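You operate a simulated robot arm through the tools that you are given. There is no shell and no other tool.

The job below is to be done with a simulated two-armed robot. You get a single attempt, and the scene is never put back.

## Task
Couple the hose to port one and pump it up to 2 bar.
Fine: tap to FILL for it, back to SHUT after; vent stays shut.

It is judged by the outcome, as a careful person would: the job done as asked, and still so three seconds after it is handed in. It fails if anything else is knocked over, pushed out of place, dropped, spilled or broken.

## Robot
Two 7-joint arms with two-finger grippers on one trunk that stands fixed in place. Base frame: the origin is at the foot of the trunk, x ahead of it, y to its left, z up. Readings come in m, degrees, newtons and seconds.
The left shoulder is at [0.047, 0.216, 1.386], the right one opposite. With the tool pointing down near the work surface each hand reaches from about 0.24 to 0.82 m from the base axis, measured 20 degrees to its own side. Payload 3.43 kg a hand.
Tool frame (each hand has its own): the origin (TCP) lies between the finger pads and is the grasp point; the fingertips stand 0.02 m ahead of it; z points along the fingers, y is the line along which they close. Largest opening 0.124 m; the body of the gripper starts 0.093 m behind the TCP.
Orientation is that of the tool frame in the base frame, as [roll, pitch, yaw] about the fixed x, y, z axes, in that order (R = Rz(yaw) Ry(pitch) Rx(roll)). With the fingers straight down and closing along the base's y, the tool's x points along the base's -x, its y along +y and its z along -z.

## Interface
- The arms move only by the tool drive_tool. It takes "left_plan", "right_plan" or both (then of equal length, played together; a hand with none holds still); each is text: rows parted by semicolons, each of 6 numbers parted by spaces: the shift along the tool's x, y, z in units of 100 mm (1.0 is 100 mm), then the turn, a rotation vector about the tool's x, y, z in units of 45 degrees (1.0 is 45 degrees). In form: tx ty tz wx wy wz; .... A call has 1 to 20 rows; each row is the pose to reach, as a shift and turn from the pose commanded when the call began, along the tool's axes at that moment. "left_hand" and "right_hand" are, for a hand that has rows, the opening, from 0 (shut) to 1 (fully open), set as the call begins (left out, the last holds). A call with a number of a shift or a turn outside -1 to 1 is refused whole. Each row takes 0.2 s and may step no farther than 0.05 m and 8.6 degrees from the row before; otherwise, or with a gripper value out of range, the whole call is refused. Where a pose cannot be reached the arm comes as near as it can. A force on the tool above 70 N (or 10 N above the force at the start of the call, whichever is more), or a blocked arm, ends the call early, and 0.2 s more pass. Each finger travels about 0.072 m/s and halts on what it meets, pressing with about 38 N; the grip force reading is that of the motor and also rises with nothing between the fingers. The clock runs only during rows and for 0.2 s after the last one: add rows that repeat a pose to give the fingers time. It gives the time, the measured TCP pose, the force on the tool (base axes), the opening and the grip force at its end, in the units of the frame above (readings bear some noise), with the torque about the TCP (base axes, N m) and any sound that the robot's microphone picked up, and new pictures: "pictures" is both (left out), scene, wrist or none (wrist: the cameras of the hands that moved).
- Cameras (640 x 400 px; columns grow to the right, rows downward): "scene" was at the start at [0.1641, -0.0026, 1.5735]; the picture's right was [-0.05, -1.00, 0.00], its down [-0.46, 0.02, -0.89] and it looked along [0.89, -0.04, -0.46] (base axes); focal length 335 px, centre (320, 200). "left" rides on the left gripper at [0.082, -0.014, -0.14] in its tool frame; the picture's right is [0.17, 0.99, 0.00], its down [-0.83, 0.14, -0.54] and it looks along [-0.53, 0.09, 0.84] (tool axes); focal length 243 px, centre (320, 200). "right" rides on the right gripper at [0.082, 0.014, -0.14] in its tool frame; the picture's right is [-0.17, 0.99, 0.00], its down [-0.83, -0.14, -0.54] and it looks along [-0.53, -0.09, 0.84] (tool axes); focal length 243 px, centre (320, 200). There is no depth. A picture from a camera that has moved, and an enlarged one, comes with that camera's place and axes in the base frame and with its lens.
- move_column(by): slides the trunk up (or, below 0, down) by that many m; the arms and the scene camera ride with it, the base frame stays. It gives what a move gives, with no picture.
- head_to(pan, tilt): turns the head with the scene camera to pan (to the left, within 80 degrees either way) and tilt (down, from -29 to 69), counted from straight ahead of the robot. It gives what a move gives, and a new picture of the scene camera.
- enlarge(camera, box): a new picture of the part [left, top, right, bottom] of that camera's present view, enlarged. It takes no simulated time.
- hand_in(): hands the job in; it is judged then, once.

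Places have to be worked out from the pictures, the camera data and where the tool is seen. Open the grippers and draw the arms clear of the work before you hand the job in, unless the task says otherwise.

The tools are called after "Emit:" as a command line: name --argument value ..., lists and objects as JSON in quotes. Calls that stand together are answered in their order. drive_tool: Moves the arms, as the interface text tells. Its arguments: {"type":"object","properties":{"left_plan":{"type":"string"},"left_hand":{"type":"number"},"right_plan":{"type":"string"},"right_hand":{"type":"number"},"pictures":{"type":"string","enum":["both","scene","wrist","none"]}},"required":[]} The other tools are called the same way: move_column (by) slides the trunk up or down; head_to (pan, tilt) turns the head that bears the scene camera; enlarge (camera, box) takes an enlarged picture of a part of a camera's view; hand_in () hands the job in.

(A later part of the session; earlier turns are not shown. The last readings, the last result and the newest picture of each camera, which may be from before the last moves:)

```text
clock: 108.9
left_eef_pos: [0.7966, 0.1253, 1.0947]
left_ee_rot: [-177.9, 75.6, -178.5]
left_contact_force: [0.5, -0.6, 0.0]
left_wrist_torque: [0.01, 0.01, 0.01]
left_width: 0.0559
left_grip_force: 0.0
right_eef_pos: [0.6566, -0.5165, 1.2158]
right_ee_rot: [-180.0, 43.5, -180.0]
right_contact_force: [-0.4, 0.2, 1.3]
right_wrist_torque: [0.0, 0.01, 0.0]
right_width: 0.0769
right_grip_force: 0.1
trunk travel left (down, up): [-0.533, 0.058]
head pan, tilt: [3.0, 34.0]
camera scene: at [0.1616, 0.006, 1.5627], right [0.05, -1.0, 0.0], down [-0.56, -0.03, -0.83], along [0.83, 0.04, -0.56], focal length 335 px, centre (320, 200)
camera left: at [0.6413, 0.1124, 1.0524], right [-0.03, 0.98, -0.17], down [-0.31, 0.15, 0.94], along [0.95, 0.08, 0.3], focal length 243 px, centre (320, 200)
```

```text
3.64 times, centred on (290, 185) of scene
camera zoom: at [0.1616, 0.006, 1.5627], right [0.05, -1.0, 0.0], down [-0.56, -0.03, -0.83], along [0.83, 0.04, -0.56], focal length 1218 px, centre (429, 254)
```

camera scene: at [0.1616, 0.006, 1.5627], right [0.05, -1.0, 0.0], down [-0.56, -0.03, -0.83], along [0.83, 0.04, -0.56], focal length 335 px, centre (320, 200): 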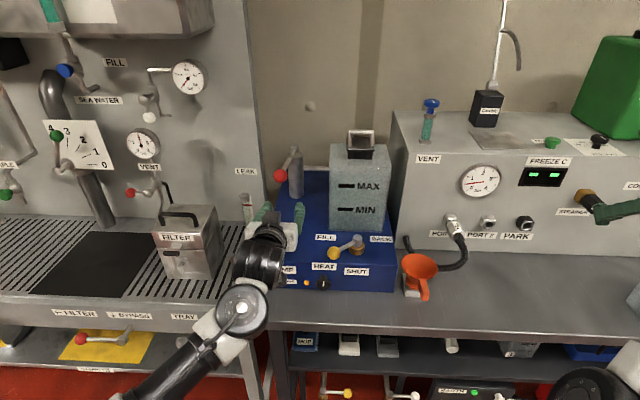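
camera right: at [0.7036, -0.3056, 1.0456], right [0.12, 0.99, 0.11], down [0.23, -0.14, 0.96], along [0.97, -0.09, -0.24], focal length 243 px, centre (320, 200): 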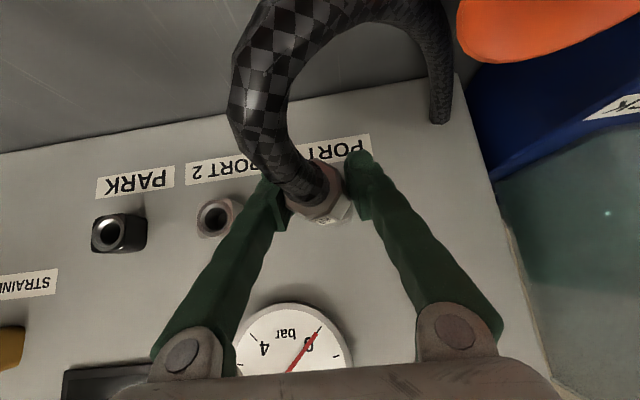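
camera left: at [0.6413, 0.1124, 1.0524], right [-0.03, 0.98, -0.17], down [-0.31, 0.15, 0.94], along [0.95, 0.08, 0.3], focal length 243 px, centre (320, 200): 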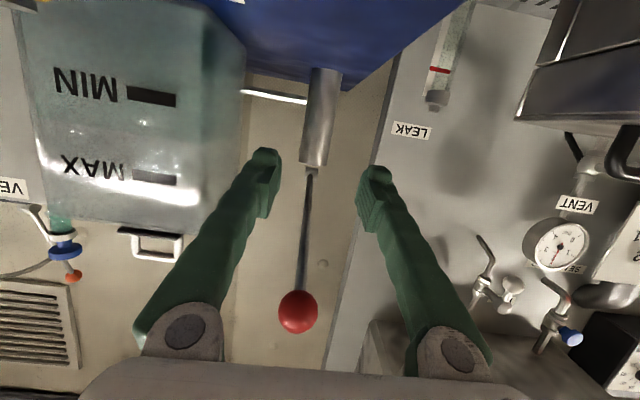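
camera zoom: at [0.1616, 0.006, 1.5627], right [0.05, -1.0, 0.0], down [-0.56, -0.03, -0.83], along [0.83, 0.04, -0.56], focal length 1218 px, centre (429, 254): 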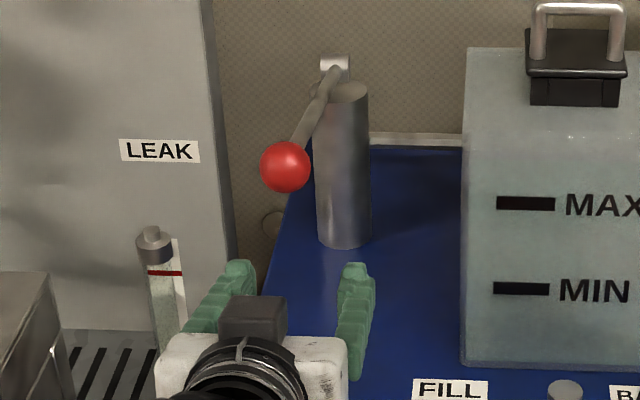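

On release, the lever sprang straight back to its top position. So I only need to push the ball down with closed fingers and let the spring return it. I'll move the hand back, up and over the ball.

Emit:
drive_tool --left_plan "0.074 0 -0.29 0 0 0; 0.148 0 -0.58 0 0 0; 0.222 0 -0.872 0 0 0; 0.222 0 -0.872 0 0 0" --pictures "none"

Emit:
drive_tool --left_plan "-0.3 0 -0.08 0 0 0; -0.6 0 -0.16 0 0 0; -0.969 0 -0.247 0 0 0; -0.969 0 -0.247 0 0 0" --left_hand 0 --pictures "none"

Emit:
drive_tool --left_plan "-0.24 0 -0.06 0 0 0; -0.485 0 -0.123 0 0 0; -0.54 0 0.07 0 0 0; -0.583 0 0.264 0 0 0; -0.583 0 0.264 0 0 0" --pictures "both"

Emit:
enlarge --camera "scene" --box '[220, 100, 360, 210]'

```text
clock: 109.9
left_eef_pos: [0.7105, 0.1255, 1.0963]
left_ee_rot: [-177.5, 75.8, -178.1]
left_contact_force: [0.5, 0.5, -0.8]
left_wrist_torque: [0.01, -0.04, 0.02]
left_width: 0.0559
left_grip_force: 0.1
right_eef_pos: [0.6575, -0.5156, 1.217]
right_ee_rot: [179.9, 43.5, -179.9]
right_contact_force: [0.3, 0.0, -0.4]
right_wrist_torque: [-0.01, 0.0, 0.01]
right_width: 0.0768
right_grip_force: 0.1
trunk travel left (down, up): [-0.533, 0.058]
head pan, tilt: [3.0, 34.0]
```

```text
clock: 110.9
left_eef_pos: [0.7078, 0.1268, 1.1966]
left_ee_rot: [-177.5, 75.7, -178.1]
left_contact_force: [0.3, -0.1, 0.8]
left_wrist_torque: [0.0, 0.02, -0.01]
left_width: 0.0
left_grip_force: 34.6
right_eef_pos: [0.657, -0.5166, 1.2172]
right_ee_rot: [-180.0, 43.6, 180.0]
right_contact_force: [0.1, 0.4, 0.2]
right_wrist_torque: [0.0, 0.0, -0.05]
right_width: 0.077
right_grip_force: 0.1
trunk travel left (down, up): [-0.533, 0.058]
head pan, tilt: [3.0, 34.0]
```

```text
clock: 112.1
left_eef_pos: [0.7498, 0.126, 1.2475]
left_ee_rot: [-177.6, 75.6, -178.1]
left_contact_force: [0.2, -0.6, 0.1]
left_wrist_torque: [0.0, 0.01, -0.02]
left_width: 0.0001
left_grip_force: 34.5
right_eef_pos: [0.6564, -0.5155, 1.2162]
right_ee_rot: [179.9, 43.7, -180.0]
right_contact_force: [-0.4, 0.4, 0.4]
right_wrist_torque: [0.0, -0.02, 0.01]
right_width: 0.0768
right_grip_force: 0.0
trunk travel left (down, up): [-0.533, 0.058]
head pan, tilt: [3.0, 34.0]
camera scene: at [0.1607, 0.0063, 1.5628], right [0.05, -1.0, 0.0], down [-0.56, -0.03, -0.83], along [0.83, 0.04, -0.56], focal length 335 px, centre (320, 200)
camera left: at [0.5922, 0.1127, 1.2027], right [-0.03, 0.98, -0.17], down [-0.32, 0.15, 0.94], along [0.95, 0.08, 0.31], focal length 243 px, centre (320, 200)
```

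scene: 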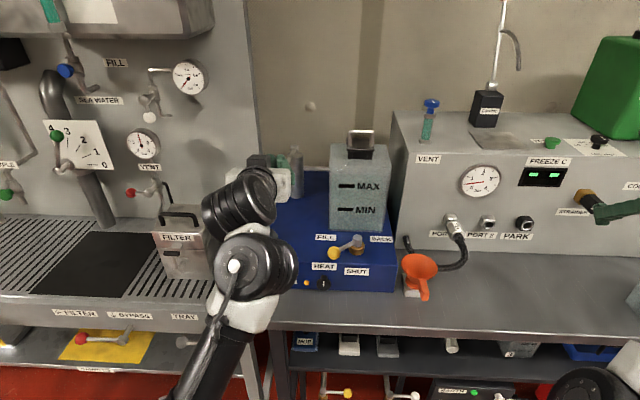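
left: 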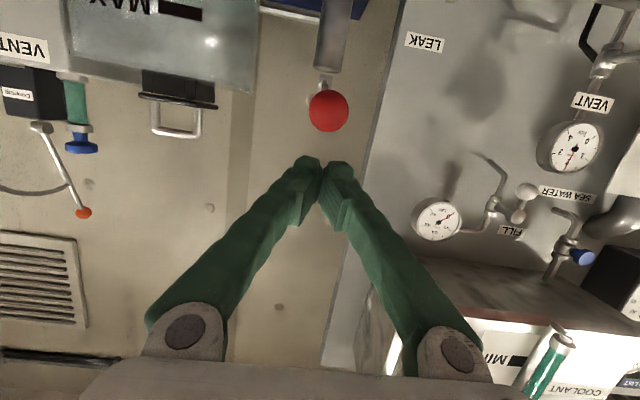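

```text
3.64 times, centred on (290, 155) of scene
camera zoom: at [0.1607, 0.0063, 1.5628], right [0.05, -1.0, 0.0], down [-0.56, -0.03, -0.83], along [0.83, 0.04, -0.56], focal length 1218 px, centre (429, 364)
```

zoom: 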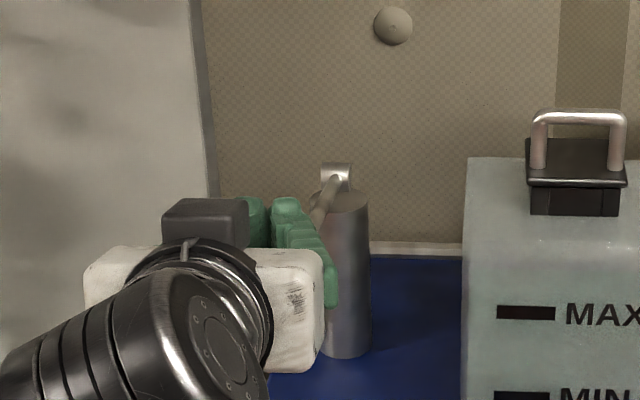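

The hand is above and behind the ball with y aligned. I'll move forward over it and down to first contact.

Emit:
drive_tool --left_plan "-0.058 -0.005 0.228 0 0 0; -0.116 -0.01 0.455 0 0 0; 0.04 -0.01 0.495 0 0 0; 0.199 -0.01 0.535 0 0 0; 0.199 -0.01 0.535 0 0 0" --pictures "wrist"

Emit:
enlarge --camera "scene" --box '[220, 100, 360, 210]'

```text
clock: 113.3
left_eef_pos: [0.7973, 0.1253, 1.2137]
left_ee_rot: [-177.6, 75.8, -178.3]
left_contact_force: [0.3, 0.5, 1.1]
left_wrist_torque: [-0.01, 0.01, 0.01]
left_width: 0.0
left_grip_force: 34.4
right_eef_pos: [0.6566, -0.5166, 1.2174]
right_ee_rot: [180.0, 43.6, -180.0]
right_contact_force: [0.7, -0.8, 0.3]
right_wrist_torque: [0.03, -0.02, -0.01]
right_width: 0.077
right_grip_force: 0.1
trunk travel left (down, up): [-0.533, 0.058]
head pan, tilt: [3.0, 34.0]
camera left: at [0.6393, 0.1112, 1.1702], right [-0.03, 0.98, -0.17], down [-0.32, 0.15, 0.94], along [0.95, 0.08, 0.31], focal length 243 px, centre (320, 200)
```

left: 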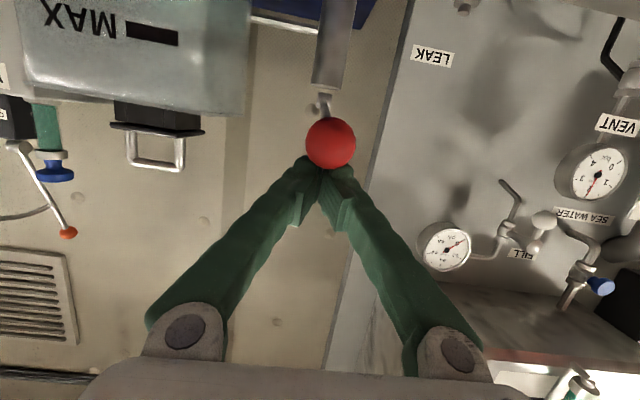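

```text
3.64 times, centred on (290, 155) of scene
camera zoom: at [0.1613, 0.0062, 1.5628], right [0.05, -1.0, 0.0], down [-0.56, -0.03, -0.83], along [0.83, 0.04, -0.56], focal length 1218 px, centre (429, 364)
```

zoom: 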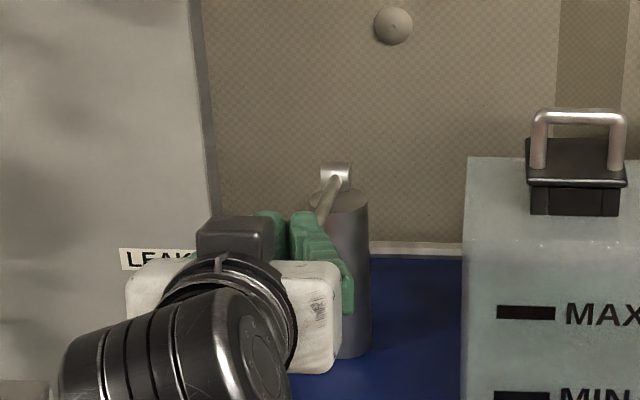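

Fingers are just above the ball (no contact force yet). Now a steady push down of 95 mm.

Emit:
drive_tool --left_plan "0.115 0 0.029 0 0 0; 0.23 0 0.058 0 0 0; 0.345 0 0.088 0 0 0; 0.46 0 0.117 0 0 0; 0.575 0 0.146 0 0 0; 0.69 0 0.175 0 0 0; 0.805 0 0.205 0 0 0; 0.921 0 0.234 0 0 0; 0.921 0 0.234 0 0 0" --pictures "wrist"

Emit:
enlarge --camera "scene" --box '[400, 150, 520, 240]'

```text
clock: 115.3
left_eef_pos: [0.7963, 0.1244, 1.1196]
left_ee_rot: [-177.5, 75.7, -178.0]
left_contact_force: [3.8, 2.2, 5.8]
left_wrist_torque: [0.06, -0.07, -0.01]
left_width: 0.0
left_grip_force: 34.0
right_eef_pos: [0.6561, -0.5157, 1.2169]
right_ee_rot: [179.9, 43.6, -179.9]
right_contact_force: [-0.4, 0.5, 0.7]
right_wrist_torque: [0.01, -0.01, 0.0]
right_width: 0.077
right_grip_force: 0.1
trunk travel left (down, up): [-0.533, 0.058]
head pan, tilt: [3.0, 34.0]
camera left: at [0.6384, 0.1106, 1.0756], right [-0.03, 0.98, -0.17], down [-0.32, 0.15, 0.94], along [0.95, 0.09, 0.31], focal length 243 px, centre (320, 200)
```

left: 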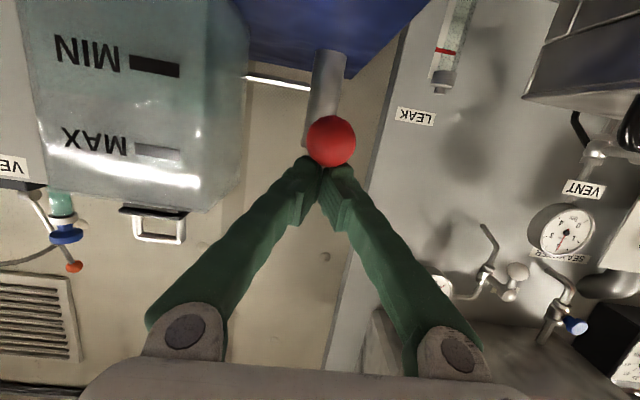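

```text
4.44 times, centred on (460, 195) of scene
camera zoom: at [0.1611, 0.0065, 1.5628], right [0.05, -1.0, 0.0], down [-0.56, -0.03, -0.83], along [0.83, 0.04, -0.56], focal length 1488 px, centre (-302, 222)
```

zoom: 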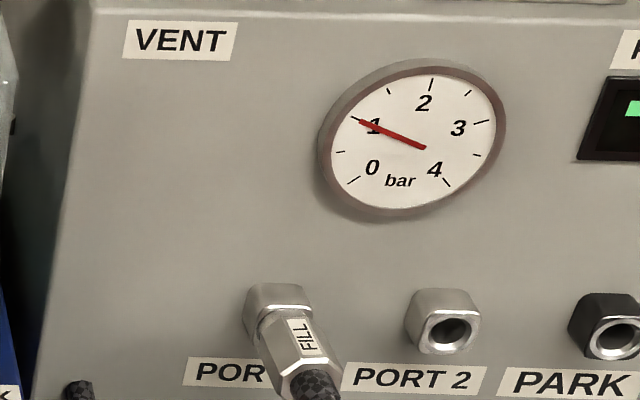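

One full stroke took it from 0.5 to exactly 1.0 bar, so two more are needed. I'll raise fully and push down once more, then read.

Emit:
drive_tool --left_plan "-0.115 0 -0.029 0 0 0; -0.23 0 -0.058 0 0 0; -0.345 0 -0.088 0 0 0; -0.46 0 -0.117 0 0 0; -0.575 0 -0.146 0 0 0; -0.69 0 -0.175 0 0 0; -0.805 0 -0.205 0 0 0; -0.921 0 -0.234 0 0 0; -0.95 0 -0.24 0 0 0; -0.95 0 -0.24 0 0 0; -0.805 0 -0.205 0 0 0; -0.69 0 -0.175 0 0 0; -0.575 0 -0.146 0 0 0; -0.46 0 -0.117 0 0 0; -0.345 0 -0.088 0 0 0; -0.23 0 -0.058 0 0 0; -0.115 0 -0.029 0 0 0; 0 0 0 0 0 0; 0 0 0 0 0 0" --pictures "none"

Emit:
enlarge --camera "scene" --box '[400, 150, 520, 240]'

```text
clock: 119.3
left_eef_pos: [0.7946, 0.1244, 1.1198]
left_ee_rot: [-177.7, 75.8, -178.1]
left_contact_force: [3.3, 1.8, 5.3]
left_wrist_torque: [0.09, -0.03, 0.01]
left_width: 0.0
left_grip_force: 34.7
right_eef_pos: [0.6567, -0.5169, 1.2176]
right_ee_rot: [-180.0, 43.6, -180.0]
right_contact_force: [-0.9, 0.6, -0.3]
right_wrist_torque: [-0.02, 0.0, 0.0]
right_width: 0.0769
right_grip_force: 0.1
trunk travel left (down, up): [-0.533, 0.058]
head pan, tilt: [3.0, 34.0]
```

```text
4.44 times, centred on (460, 195) of scene
camera zoom: at [0.1611, 0.0063, 1.5628], right [0.05, -1.0, 0.0], down [-0.56, -0.03, -0.83], along [0.83, 0.04, -0.56], focal length 1488 px, centre (-302, 222)
```

zoom: 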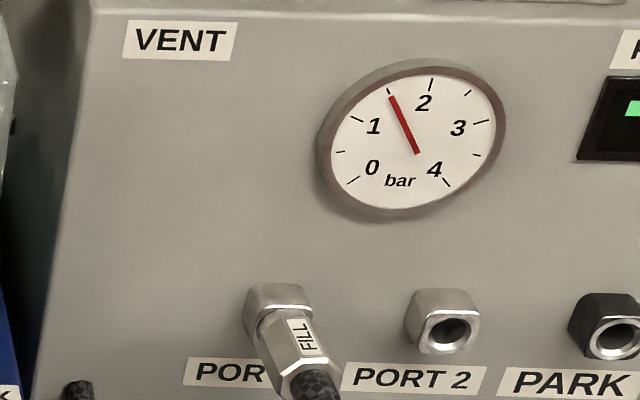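

The gauge reads 1.5 bar. One more identical stroke should bring it to 2.0.

Emit:
drive_tool --left_plan "-0.115 0 -0.029 0 0 0; -0.23 0 -0.058 0 0 0; -0.345 0 -0.088 0 0 0; -0.46 0 -0.117 0 0 0; -0.575 0 -0.146 0 0 0; -0.69 0 -0.175 0 0 0; -0.805 0 -0.205 0 0 0; -0.921 0 -0.234 0 0 0; -0.95 0 -0.24 0 0 0; -0.95 0 -0.24 0 0 0; -0.805 0 -0.205 0 0 0; -0.69 0 -0.175 0 0 0; -0.575 0 -0.146 0 0 0; -0.46 0 -0.117 0 0 0; -0.345 0 -0.088 0 0 0; -0.23 0 -0.058 0 0 0; -0.115 0 -0.029 0 0 0; 0 0 0 0 0 0; 0 0 0 0 0 0" --pictures "none"

Emit:
enlarge --camera "scene" --box '[400, 150, 520, 240]'

Emit:
enlarge --camera "scene" --box '[450, 155, 510, 205]'

```text
clock: 123.3
left_eef_pos: [0.7967, 0.1249, 1.1198]
left_ee_rot: [-177.6, 75.8, -178.1]
left_contact_force: [3.1, 2.3, 4.9]
left_wrist_torque: [0.06, -0.06, -0.04]
left_width: 0.0
left_grip_force: 34.2
right_eef_pos: [0.6574, -0.5173, 1.2171]
right_ee_rot: [-179.9, 43.6, 179.9]
right_contact_force: [0.2, 0.4, 0.5]
right_wrist_torque: [0.0, -0.01, -0.03]
right_width: 0.0771
right_grip_force: 0.0
trunk travel left (down, up): [-0.533, 0.058]
head pan, tilt: [3.0, 34.0]
```

```text
4.44 times, centred on (460, 195) of scene
camera zoom: at [0.1611, 0.0065, 1.5628], right [0.05, -1.0, 0.0], down [-0.56, -0.03, -0.83], along [0.83, 0.04, -0.56], focal length 1488 px, centre (-302, 222)
```

zoom: 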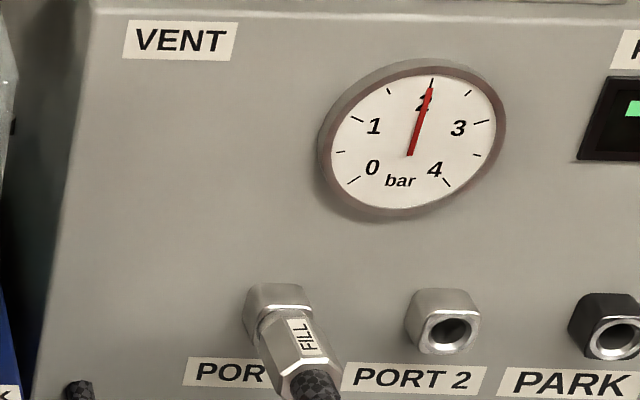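

```text
8.00 times, centred on (480, 180) of scene
camera zoom: at [0.1611, 0.0065, 1.5628], right [0.05, -1.0, 0.0], down [-0.56, -0.03, -0.83], along [0.83, 0.04, -0.56], focal length 2678 px, centre (-960, 360)
```

zoom: 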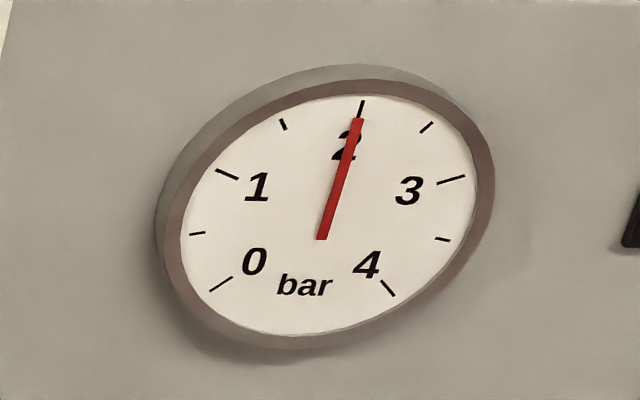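

Exactly 2 bar. I'll lift the hand so the lever springs back up, then withdraw from the pump.

Emit:
drive_tool --left_plan "-0.115 0 -0.029 0 0 0; -0.23 0 -0.058 0 0 0; -0.345 0 -0.088 0 0 0; -0.46 0 -0.117 0 0 0; -0.575 0 -0.146 0 0 0; -0.69 0 -0.175 0 0 0; -0.805 0 -0.205 0 0 0; -0.921 0 -0.234 0 0 0; -1 0 -0.25 0 0 0; -1 0 -0.25 0 0 0" --pictures "none"

Emit:
drive_tool --left_plan "-0.19 0 -0.05 0 0 0; -0.15 0 -0.4 0 0 0; -0.1 0 -0.7 0 0 0; -0.05 0 -0.98 0 0 0; -0.05 0 -0.98 0 0 0" --pictures "scene"

Emit:
enlarge --camera "scene" --box '[400, 150, 520, 240]'

```text
clock: 125.5
left_eef_pos: [0.7967, 0.125, 1.2225]
left_ee_rot: [-177.6, 75.7, -178.1]
left_contact_force: [-0.3, -0.5, 0.1]
left_wrist_torque: [-0.01, 0.01, -0.04]
left_width: 0.0002
left_grip_force: 34.4
right_eef_pos: [0.6575, -0.5178, 1.2171]
right_ee_rot: [180.0, 43.5, 180.0]
right_contact_force: [0.1, 0.4, 0.2]
right_wrist_torque: [0.01, 0.0, -0.03]
right_width: 0.0768
right_grip_force: 0.0
trunk travel left (down, up): [-0.533, 0.058]
head pan, tilt: [3.0, 34.0]
```

```text
clock: 126.7
left_eef_pos: [0.7026, 0.1259, 1.2534]
left_ee_rot: [-177.6, 75.8, -178.2]
left_contact_force: [0.1, -0.3, -0.4]
left_wrist_torque: [-0.03, -0.02, 0.01]
left_width: 0.0
left_grip_force: 33.9
right_eef_pos: [0.6575, -0.5156, 1.2161]
right_ee_rot: [-179.9, 43.6, -179.9]
right_contact_force: [0.3, -1.2, 0.7]
right_wrist_torque: [0.02, 0.01, 0.0]
right_width: 0.0766
right_grip_force: 0.1
trunk travel left (down, up): [-0.533, 0.058]
head pan, tilt: [3.0, 34.0]
camera scene: at [0.1615, 0.0065, 1.5627], right [0.05, -1.0, 0.0], down [-0.56, -0.03, -0.83], along [0.83, 0.04, -0.56], focal length 335 px, centre (320, 200)
```

scene: 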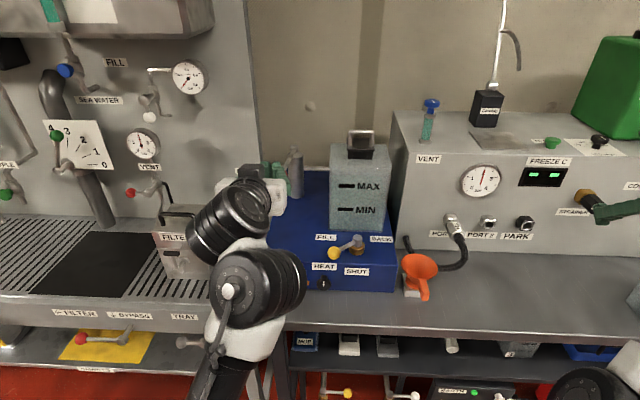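

```text
4.44 times, centred on (460, 195) of scene
camera zoom: at [0.1615, 0.0065, 1.5627], right [0.05, -1.0, 0.0], down [-0.56, -0.03, -0.83], along [0.83, 0.04, -0.56], focal length 1488 px, centre (-302, 222)
```

zoom: 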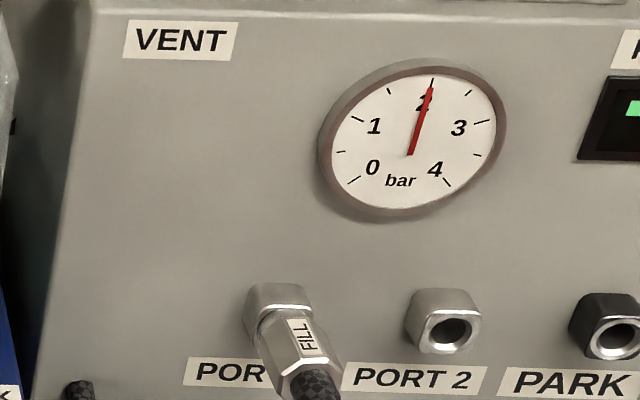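

The gauge holds 2 bar with the lever up. Now back to the tap: first pitch the left hand to 45° while coming down, opening the fingers.

Emit:
drive_tool --left_plan "0.15 -0.05 0.04 0 0.17 0; 0.29 -0.1 0.075 0 0.341 0; 0.44 -0.15 0.11 0 0.511 0; 0.582 -0.194 0.15 0 0.682 0; 0.582 -0.194 0.15 0 0.682 0" --left_hand 0.5 --pictures "none"

Emit:
drive_tool --left_plan "0.07 -0.05 0.07 0.118 0 0.118; 0.14 -0.1 0.14 0.236 0 0.236; 0.21 -0.15 0.21 0.353 0 0.353; 0.28 -0.2 0.28 0.471 0 0.471; 0.35 -0.25 0.35 0.589 0 0.589; 0.42 -0.3 0.42 0.707 0 0.707; 0.42 -0.3 0.42 0.707 0 0.707" --pictures "both"

Emit:
enlarge --camera "left" --box '[220, 20, 440, 180]'

```text
clock: 128.1
left_eef_pos: [0.7451, 0.1363, 1.1663]
left_ee_rot: [178.2, 50.4, -180.0]
left_contact_force: [-0.6, -0.4, -0.1]
left_wrist_torque: [0.02, 0.01, 0.03]
left_width: 0.0618
left_grip_force: 0.0
left hand out of reach, approached as far as the arm can: row 2, 3, 4, 5
right_eef_pos: [0.6579, -0.5176, 1.216]
right_ee_rot: [-180.0, 43.4, -180.0]
right_contact_force: [0.2, 0.1, -1.3]
right_wrist_torque: [0.01, 0.02, -0.04]
right_width: 0.0767
right_grip_force: 0.0
trunk travel left (down, up): [-0.533, 0.058]
head pan, tilt: [3.0, 34.0]
stopped in row 5 (left hand): the arm was blocked; the commanded pose is now the measured one
```

```text
clock: 129.4
left_eef_pos: [0.7635, 0.187, 1.0961]
left_ee_rot: [178.4, 44.1, 157.2]
left_contact_force: [0.5, 0.5, -0.5]
left_wrist_torque: [0.03, 0.01, -0.03]
left_width: 0.0621
left_grip_force: 0.0
left hand out of reach, approached as far as the arm can: row 5
right_eef_pos: [0.6574, -0.5157, 1.2157]
right_ee_rot: [179.9, 43.5, 179.9]
right_contact_force: [-0.2, 0.5, -0.4]
right_wrist_torque: [0.01, 0.01, 0.01]
right_width: 0.0768
right_grip_force: 0.1
trunk travel left (down, up): [-0.533, 0.058]
head pan, tilt: [3.0, 34.0]
stopped in row 6 (left hand): the arm was blocked; the commanded pose is now the measured one
camera scene: at [0.1621, 0.0062, 1.5627], right [0.05, -1.0, 0.0], down [-0.56, -0.03, -0.83], along [0.83, 0.04, -0.56], focal length 335 px, centre (320, 200)
camera left: at [0.6125, 0.231, 1.1401], right [0.26, 0.96, -0.1], down [0.25, 0.03, 0.97], along [0.93, -0.27, -0.23], focal length 243 px, centre (320, 200)
```

scene: 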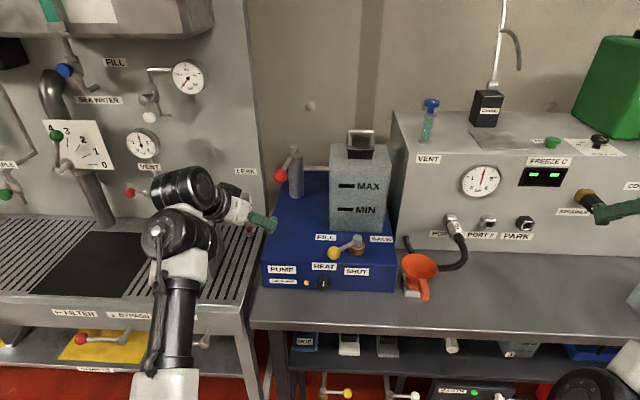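
left: 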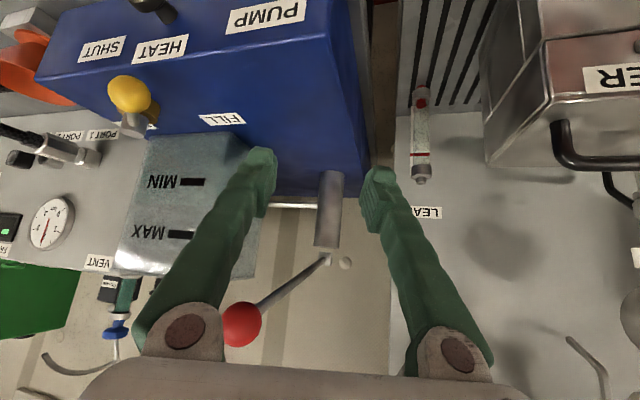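

```text
2.50 times, centred on (330, 100) of left
camera zoom: at [0.6125, 0.231, 1.1401], right [0.26, 0.96, -0.1], down [0.25, 0.03, 0.97], along [0.93, -0.27, -0.23], focal length 606 px, centre (295, 450)
```

zoom: 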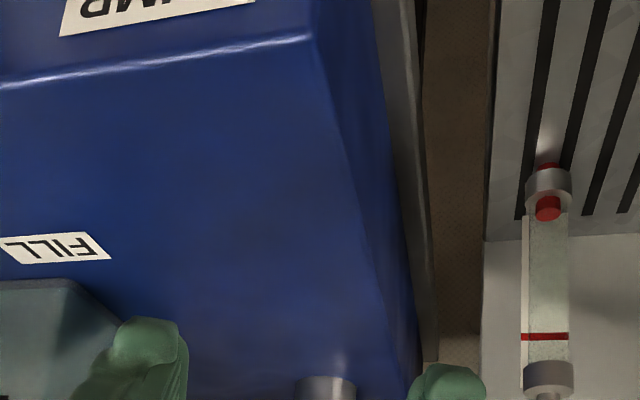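

The arm reported being out of reach and blocked on that turn. I'll check the surroundings closely before moving again.

Emit:
enlarge --camera "scene" --box '[100, 130, 320, 290]'

Emit:
enlarge --camera "scene" --box '[400, 150, 520, 240]'

Emit:
enlarge --camera "left" --box '[140, 230, 400, 400]'

```text
2.50 times, centred on (210, 210) of scene
camera zoom: at [0.1621, 0.0062, 1.5627], right [0.05, -1.0, 0.0], down [-0.56, -0.03, -0.83], along [0.83, 0.04, -0.56], focal length 837 px, centre (595, 175)
```

zoom: 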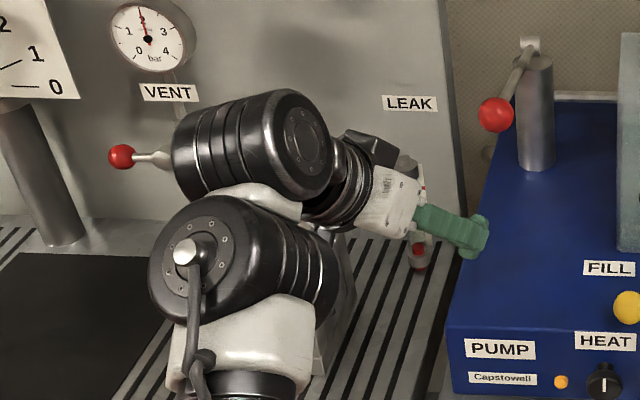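

```text
4.44 times, centred on (460, 195) of scene
camera zoom: at [0.1621, 0.0062, 1.5627], right [0.05, -1.0, 0.0], down [-0.56, -0.03, -0.83], along [0.83, 0.04, -0.56], focal length 1488 px, centre (-302, 222)
```

zoom: 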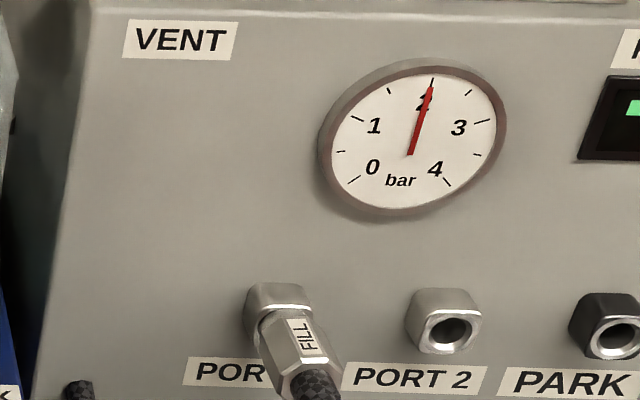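

```text
2.35 times, centred on (270, 315) of left
camera zoom: at [0.6125, 0.231, 1.1401], right [0.26, 0.96, -0.1], down [0.25, 0.03, 0.97], along [0.93, -0.27, -0.23], focal length 571 px, centre (438, -71)
```

zoom: 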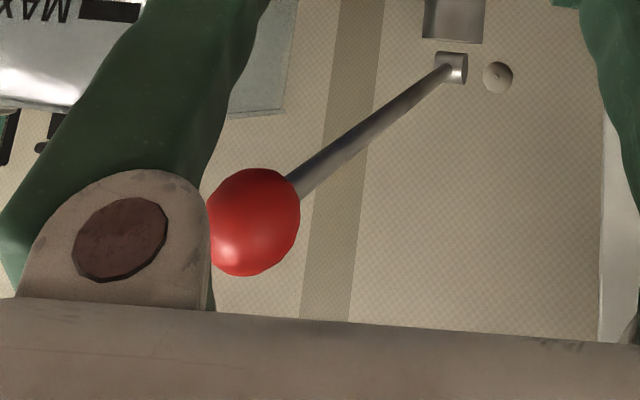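

The gauge still shows 2 bar. I'll pan the head left to see whether the left arm is near anything on the other bench.

Emit:
head_to --pan 25 --tilt 35

Emit:
enlarge --camera "scene" --box '[160, 60, 480, 300]'

```text
clock: 130.2
left_eef_pos: [0.7633, 0.1856, 1.0957]
left_ee_rot: [178.5, 44.2, 157.2]
left_contact_force: [-0.5, 0.1, -0.4]
left_wrist_torque: [0.01, 0.0, -0.04]
left_width: 0.0617
left_grip_force: 0.0
right_eef_pos: [0.6559, -0.5161, 1.2167]
right_ee_rot: [-180.0, 43.7, 179.9]
right_contact_force: [0.1, 0.4, -0.2]
right_wrist_torque: [0.06, -0.02, 0.01]
right_width: 0.0766
right_grip_force: 0.2
trunk travel left (down, up): [-0.533, 0.058]
head pan, tilt: [25.0, 35.0]
camera scene: at [0.1525, 0.0387, 1.5613], right [0.42, -0.91, 0.0], down [-0.52, -0.24, -0.82], along [0.74, 0.35, -0.57], focal length 335 px, centre (320, 200)
```

scene: 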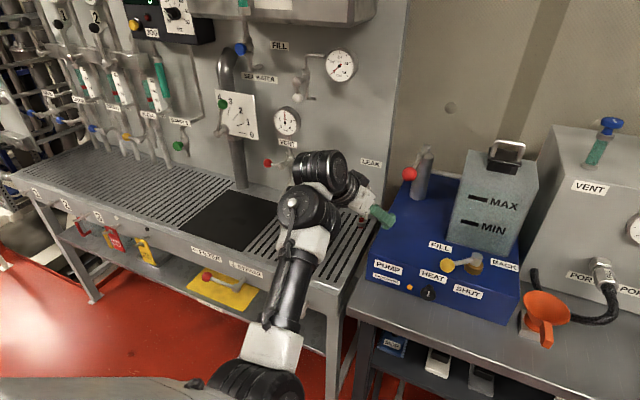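

```text
1.67 times, centred on (320, 180) of scene
camera zoom: at [0.1525, 0.0387, 1.5613], right [0.42, -0.91, 0.0], down [-0.52, -0.24, -0.82], along [0.74, 0.35, -0.57], focal length 558 px, centre (320, 233)
```

zoom: 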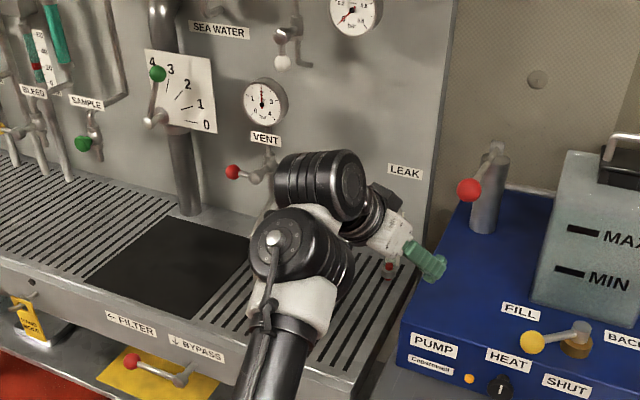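

The left arm is just in an awkward joint configuration and isn't touching anything. Rather than force it, I'll retreat the left hand straight back along its axis to a safe place and use the right hand to close the tap.

Emit:
drive_tool --left_plan "0 0 -0.25 0 0 0; 0 0 -0.5 0 0 0; 0 0 -0.75 0 0 0; 0 0 -1 0 0 0; 0 0 -1 0 0 0" --pictures "both"

```text
clock: 131.4
left_eef_pos: [0.6986, 0.218, 1.1679]
left_ee_rot: [176.4, 43.7, 155.8]
left_contact_force: [0.0, 0.3, 0.1]
left_wrist_torque: [0.01, 0.02, -0.01]
left_width: 0.0621
left_grip_force: 0.1
right_eef_pos: [0.657, -0.5162, 1.2163]
right_ee_rot: [-179.9, 43.5, 180.0]
right_contact_force: [-0.1, 0.0, 0.1]
right_wrist_torque: [0.01, -0.04, 0.0]
right_width: 0.0768
right_grip_force: 0.1
trunk travel left (down, up): [-0.533, 0.058]
head pan, tilt: [25.0, 35.0]
camera scene: at [0.153, 0.0388, 1.5612], right [0.42, -0.91, 0.0], down [-0.52, -0.24, -0.82], along [0.74, 0.35, -0.57], focal length 335 px, centre (320, 200)
camera left: at [0.5465, 0.2605, 1.2128], right [0.26, 0.96, -0.07], down [0.25, 0.01, 0.97], along [0.94, -0.26, -0.24], focal length 243 px, centre (320, 200)
```

scene: 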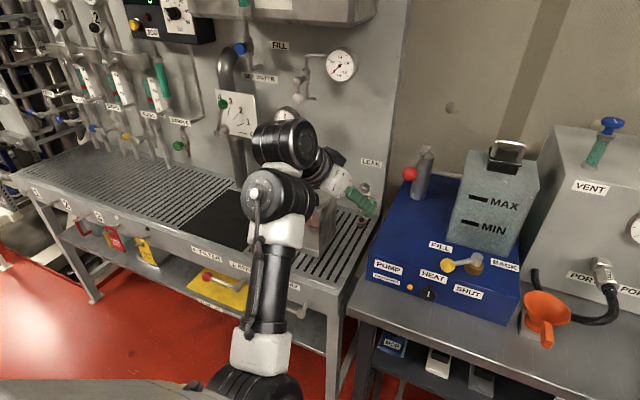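
left: 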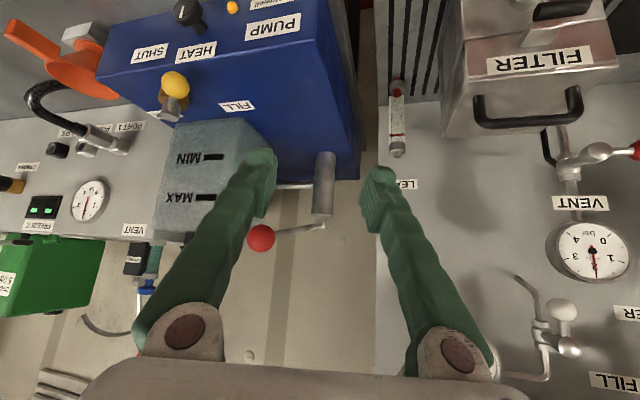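

Clear. I'll continue raising and backing the left hand away from the work.

Emit:
drive_tool --left_plan "-0.02 -0.12 -0.25 0 0 0; -0.04 -0.24 -0.5 0 0 0; -0.06 -0.36 -0.75 0 0 0; -0.08 -0.48 -0.98 0 0 0; -0.08 -0.48 -0.98 0 0 0" --pictures "none"

Emit:
drive_tool --left_plan "-0.2 0 -0.15 0 0 0; -0.4 0 -0.3 0 0 0; -0.6 0 -0.45 0 0 0; -0.7 0 -0.6 0 0 0; -0.7 0 -0.6 0 0 0" --pictures "none"

Emit:
head_to --pan 3 --tilt 34

```text
clock: 132.3
left_eef_pos: [0.637, 0.1917, 1.2317]
left_ee_rot: [177.9, 45.2, 156.5]
left_contact_force: [27.0, -1.2, -10.9]
left_wrist_torque: [-0.44, -0.35, -1.13]
left_width: 0.0619
left_grip_force: 0.1
left hand out of reach, approached as far as the arm can: row 4
right_eef_pos: [0.6563, -0.5164, 1.2167]
right_ee_rot: [180.0, 43.5, -179.9]
right_contact_force: [0.8, -0.3, 0.5]
right_wrist_torque: [0.01, 0.01, 0.04]
right_width: 0.0771
right_grip_force: 0.0
trunk travel left (down, up): [-0.533, 0.058]
head pan, tilt: [25.0, 35.0]
stopped in row 4 (left hand): the force on the tool passed its limit at 128 N (the readings are from after the stop); the commanded pose is now the measured one
```

```text
clock: 132.6
left_eef_pos: [0.6411, 0.1913, 1.2396]
left_ee_rot: [177.2, 45.7, 156.0]
left_contact_force: [25.0, 0.7, -10.2]
left_wrist_torque: [-0.41, -0.24, -1.01]
left_width: 0.0622
left_grip_force: 0.0
right_eef_pos: [0.6569, -0.5157, 1.2164]
right_ee_rot: [180.0, 43.4, -179.9]
right_contact_force: [0.0, 0.8, 0.3]
right_wrist_torque: [0.0, -0.01, 0.02]
right_width: 0.0769
right_grip_force: 0.1
trunk travel left (down, up): [-0.533, 0.058]
head pan, tilt: [25.0, 35.0]
stopped in row 1 (left hand): the force on the tool passed its limit at 104 N (the readings are from after the stop); the commanded pose is now the measured one
```

```text
clock: 133.5
left_eef_pos: [0.6397, 0.1908, 1.2387]
left_ee_rot: [177.4, 45.6, 156.1]
left_contact_force: [41.1, 0.7, -25.0]
left_wrist_torque: [-1.18, -1.9, -2.02]
left_width: 0.0619
left_grip_force: 0.0
right_eef_pos: [0.6576, -0.5167, 1.2158]
right_ee_rot: [-180.0, 43.5, 180.0]
right_contact_force: [0.1, 0.3, 0.4]
right_wrist_torque: [0.0, -0.04, -0.03]
right_width: 0.077
right_grip_force: 0.1
trunk travel left (down, up): [-0.533, 0.058]
head pan, tilt: [3.0, 34.0]
camera scene: at [0.1612, 0.0064, 1.5628], right [0.05, -1.0, 0.0], down [-0.56, -0.03, -0.83], along [0.83, 0.04, -0.56], focal length 335 px, centre (320, 200)
```

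scene: 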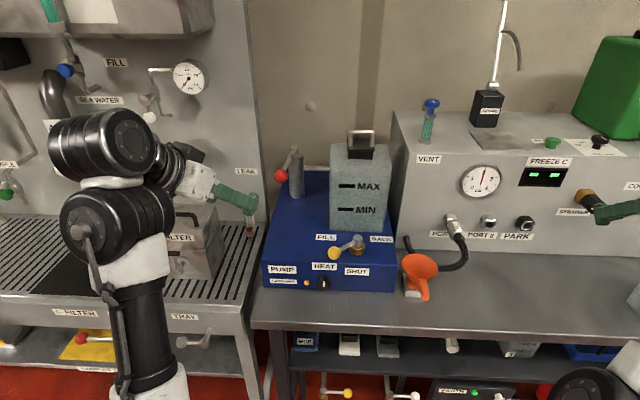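

The left tool is now being pressed from behind (41 N), most likely its own forearm against the wrist camera in this folded pose. I'll ease forward and down a little to free it.

Emit:
drive_tool --left_plan "-0.02 0.06 0.17 0 0 0; -0.049 0.122 0.336 0 0 0; -0.049 0.122 0.336 0 0 0" --pictures "both"

Emit:
enlarge --camera "scene" --box '[20, 80, 300, 290]'

```text
clock: 134.3
left_eef_pos: [0.6715, 0.1927, 1.2211]
left_ee_rot: [177.4, 45.6, 156.1]
left_contact_force: [-0.5, 0.9, 0.0]
left_wrist_torque: [-0.01, 0.01, 0.0]
left_width: 0.0619
left_grip_force: 0.1
right_eef_pos: [0.6571, -0.5158, 1.2152]
right_ee_rot: [-180.0, 43.6, 179.9]
right_contact_force: [-0.2, -0.9, -0.1]
right_wrist_torque: [-0.02, 0.0, -0.02]
right_width: 0.0769
right_grip_force: 0.2
trunk travel left (down, up): [-0.533, 0.058]
head pan, tilt: [3.0, 34.0]
camera scene: at [0.1608, 0.0061, 1.5628], right [0.05, -1.0, 0.0], down [-0.56, -0.03, -0.83], along [0.83, 0.04, -0.56], focal length 335 px, centre (320, 200)
camera left: at [0.5186, 0.238, 1.2602], right [0.26, 0.96, -0.09], down [0.22, 0.03, 0.97], along [0.94, -0.28, -0.21], focal length 243 px, centre (320, 200)
```

scene: 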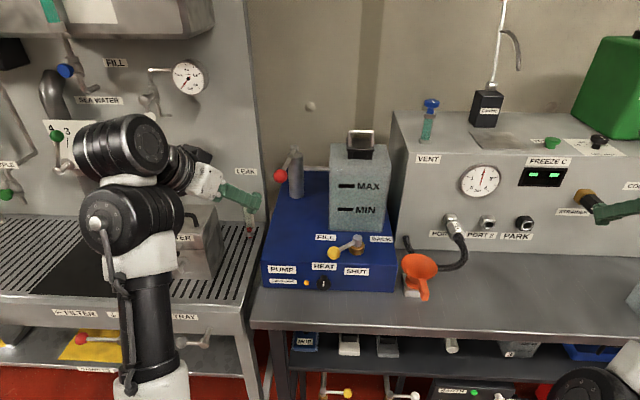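
left: 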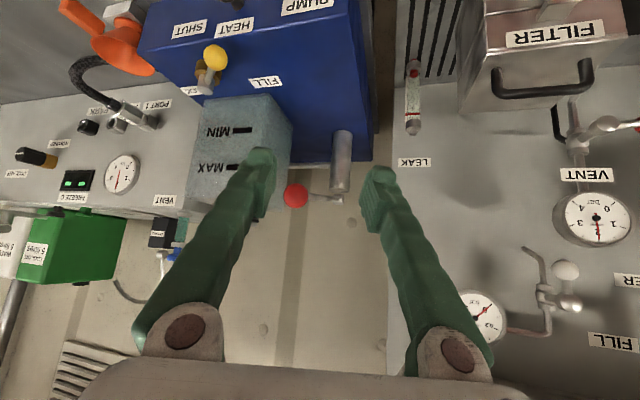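

```text
1.90 times, centred on (160, 185) of scene
camera zoom: at [0.1608, 0.0061, 1.5628], right [0.05, -1.0, 0.0], down [-0.56, -0.03, -0.83], along [0.83, 0.04, -0.56], focal length 638 px, centre (625, 229)
```

zoom: 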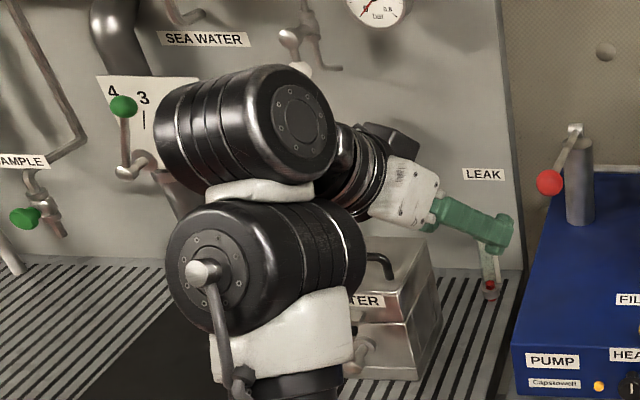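

Freed; forces are zero and the filter box hasn't moved. I'll shift the left hand a little further left and up to make room for the right hand at the tap.

Emit:
drive_tool --left_plan "-0.04 0.18 -0.15 0 0 0; -0.08 0.36 -0.3 0 0 0; -0.115 0.548 -0.454 0 0 0; -0.115 0.548 -0.454 0 0 0" --pictures "none"

Emit:
drive_tool --right_plan "0.036 0.33 0.058 0 0 0; 0.073 0.67 0.115 0 0 0; 0.109 1 0.173 0 0 0" --right_hand 0 --pictures "none"

Emit:
drive_tool --right_plan "0.036 0.33 0.058 0 0 0; 0.073 0.67 0.115 0 0 0; 0.109 1 0.173 0 0 0" --pictures "none"

Emit:
drive_tool --right_plan "0.036 0.33 0.058 0 0 0; 0.073 0.67 0.115 0 0 0; 0.109 1 0.173 0 0 0" --pictures "scene"

```text
clock: 135.3
left_eef_pos: [0.6693, 0.2501, 1.26]
left_ee_rot: [177.0, 45.4, 155.7]
left_contact_force: [0.6, 0.6, 0.1]
left_wrist_torque: [0.01, 0.02, 0.0]
left_width: 0.0623
left_grip_force: 0.0
right_eef_pos: [0.6563, -0.5152, 1.2158]
right_ee_rot: [-179.9, 43.6, -180.0]
right_contact_force: [0.0, 0.3, 0.2]
right_wrist_torque: [0.0, 0.06, -0.01]
right_width: 0.077
right_grip_force: 0.0
trunk travel left (down, up): [-0.533, 0.058]
head pan, tilt: [3.0, 34.0]
```

```text
clock: 136.1
left_eef_pos: [0.6693, 0.2536, 1.2625]
left_ee_rot: [176.8, 45.6, 155.8]
left_contact_force: [0.8, -0.6, -0.2]
left_wrist_torque: [-0.02, -0.02, -0.01]
left_width: 0.0621
left_grip_force: 0.1
right_eef_pos: [0.6584, -0.4143, 1.1968]
right_ee_rot: [180.0, 43.6, 180.0]
right_contact_force: [0.5, 0.7, 0.2]
right_wrist_torque: [-0.04, 0.03, 0.01]
right_width: 0.0
right_grip_force: 32.8
trunk travel left (down, up): [-0.533, 0.058]
head pan, tilt: [3.0, 34.0]
```

```text
clock: 136.9
left_eef_pos: [0.6703, 0.2534, 1.2621]
left_ee_rot: [176.8, 45.4, 155.9]
left_contact_force: [0.4, 0.3, -1.0]
left_wrist_torque: [0.0, -0.02, 0.0]
left_width: 0.0619
left_grip_force: 0.0
right_eef_pos: [0.6649, -0.314, 1.1762]
right_ee_rot: [-180.0, 43.4, 179.9]
right_contact_force: [-0.1, -0.1, 0.3]
right_wrist_torque: [0.0, 0.02, -0.03]
right_width: 0.0002
right_grip_force: 34.4
trunk travel left (down, up): [-0.533, 0.058]
head pan, tilt: [3.0, 34.0]
```

```text
clock: 137.7
left_eef_pos: [0.6699, 0.2522, 1.2601]
left_ee_rot: [176.9, 45.6, 156.0]
left_contact_force: [0.4, -0.5, -0.3]
left_wrist_torque: [0.0, 0.01, 0.0]
left_width: 0.0619
left_grip_force: 0.1
right_eef_pos: [0.669, -0.2141, 1.1564]
right_ee_rot: [-180.0, 43.6, 180.0]
right_contact_force: [0.3, 0.2, 0.5]
right_wrist_torque: [0.0, 0.01, -0.06]
right_width: 0.0
right_grip_force: 34.3
trunk travel left (down, up): [-0.533, 0.058]
head pan, tilt: [3.0, 34.0]
camera scene: at [0.1615, 0.0066, 1.5627], right [0.05, -1.0, 0.0], down [-0.56, -0.03, -0.83], along [0.83, 0.04, -0.56], focal length 335 px, centre (320, 200)
```

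scene: 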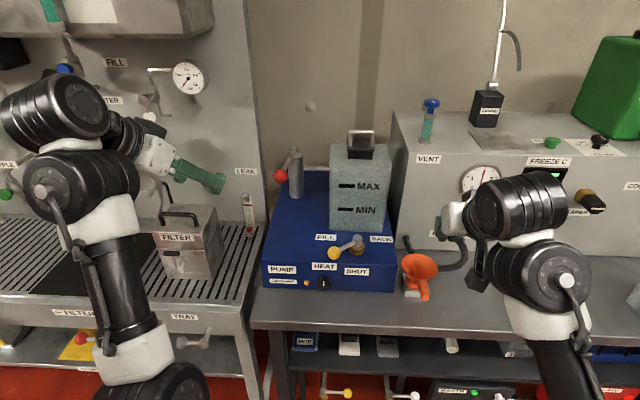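

Both arms are clear of each other. I'll continue the right hand to the left side of the tap, staying above it.

Emit:
drive_tool --right_plan "0.036 0.33 0.058 0 0 0; 0.073 0.67 0.115 0 0 0; 0.109 1 0.173 0 0 0" --pictures "none"

Emit:
drive_tool --right_plan "0.02 0.33 0.03 0 0 0; 0.04 0.67 0.06 0 0 0; 0.06 1 0.1 0 0 0; 0.06 1 0.1 0 0 0" --pictures "none"

Emit:
drive_tool --right_plan "0 0.3 0 0 0 0; 0 0.62 0 0 0 0; 0 0.62 0 0 0 0" --pictures "both"

Emit:
enlarge --camera "right" --box '[220, 40, 420, 180]'

```text
clock: 138.5
left_eef_pos: [0.6693, 0.2527, 1.2619]
left_ee_rot: [176.9, 45.6, 156.0]
left_contact_force: [-0.7, 0.7, -0.6]
left_wrist_torque: [0.03, 0.01, 0.0]
left_width: 0.0621
left_grip_force: 0.2
right_eef_pos: [0.6724, -0.1147, 1.1348]
right_ee_rot: [-180.0, 43.5, -179.9]
right_contact_force: [-0.9, 0.3, -0.2]
right_wrist_torque: [-0.01, 0.0, -0.01]
right_width: 0.0
right_grip_force: 34.7
trunk travel left (down, up): [-0.533, 0.058]
head pan, tilt: [3.0, 34.0]
```

```text
clock: 139.5
left_eef_pos: [0.6702, 0.2536, 1.2617]
left_ee_rot: [177.0, 45.5, 155.9]
left_contact_force: [-0.7, -0.6, -0.1]
left_wrist_torque: [-0.01, 0.0, -0.03]
left_width: 0.0622
left_grip_force: 0.0
right_eef_pos: [0.6745, -0.0153, 1.1249]
right_ee_rot: [179.9, 43.5, 179.9]
right_contact_force: [0.8, -0.3, 0.4]
right_wrist_torque: [-0.02, -0.01, 0.0]
right_width: 0.0
right_grip_force: 34.4
trunk travel left (down, up): [-0.533, 0.058]
head pan, tilt: [3.0, 34.0]
```

```text
clock: 140.3
left_eef_pos: [0.6688, 0.2535, 1.2608]
left_ee_rot: [176.9, 45.6, 156.0]
left_contact_force: [-0.7, -0.1, 0.2]
left_wrist_torque: [0.0, 0.01, 0.01]
left_width: 0.0623
left_grip_force: 0.1
right_eef_pos: [0.6751, 0.0447, 1.1257]
right_ee_rot: [179.9, 43.5, 180.0]
right_contact_force: [0.0, -0.2, -0.6]
right_wrist_torque: [0.0, -0.02, 0.06]
right_width: 0.0
right_grip_force: 34.1
trunk travel left (down, up): [-0.533, 0.058]
head pan, tilt: [3.0, 34.0]
camera scene: at [0.1612, 0.0053, 1.5628], right [0.05, -1.0, 0.0], down [-0.56, -0.03, -0.83], along [0.83, 0.04, -0.56], focal length 335 px, centre (320, 200)
camera right: at [0.5187, 0.0588, 1.1697], right [0.12, 0.99, 0.12], down [0.23, -0.14, 0.96], along [0.97, -0.09, -0.24], focal length 243 px, centre (320, 200)
```

scene: 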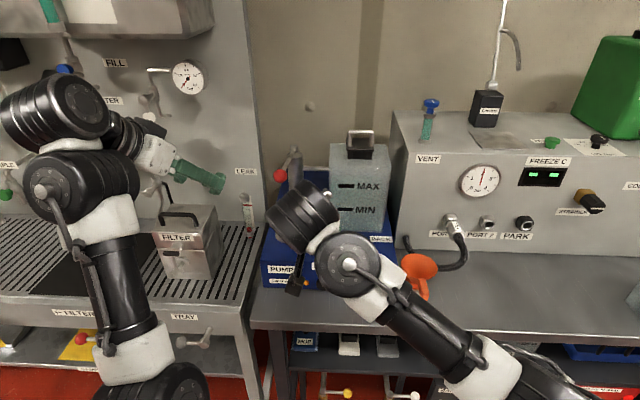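
right: 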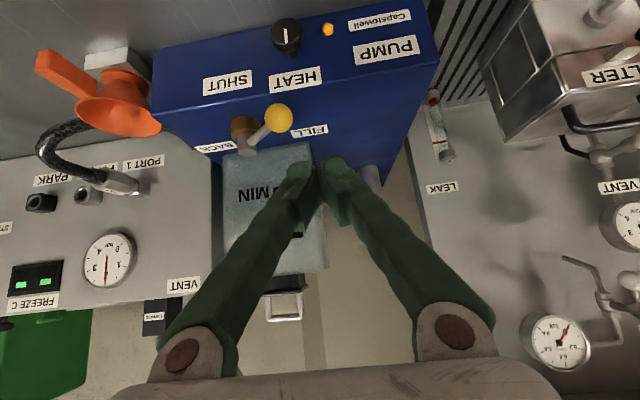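

```text
2.86 times, centred on (320, 110) of right
camera zoom: at [0.5187, 0.0588, 1.1697], right [0.12, 0.99, 0.12], down [0.23, -0.14, 0.96], along [0.97, -0.09, -0.24], focal length 693 px, centre (320, 457)
```

zoom: 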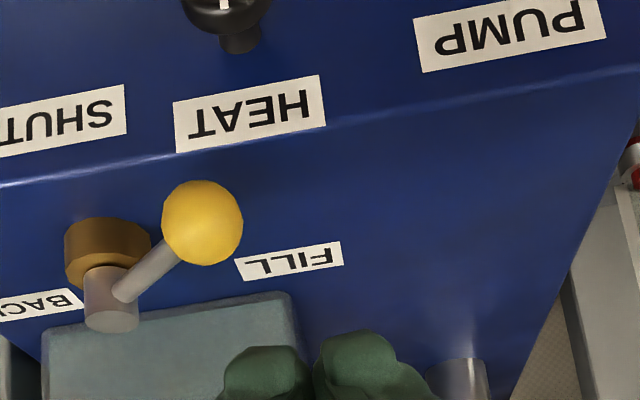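

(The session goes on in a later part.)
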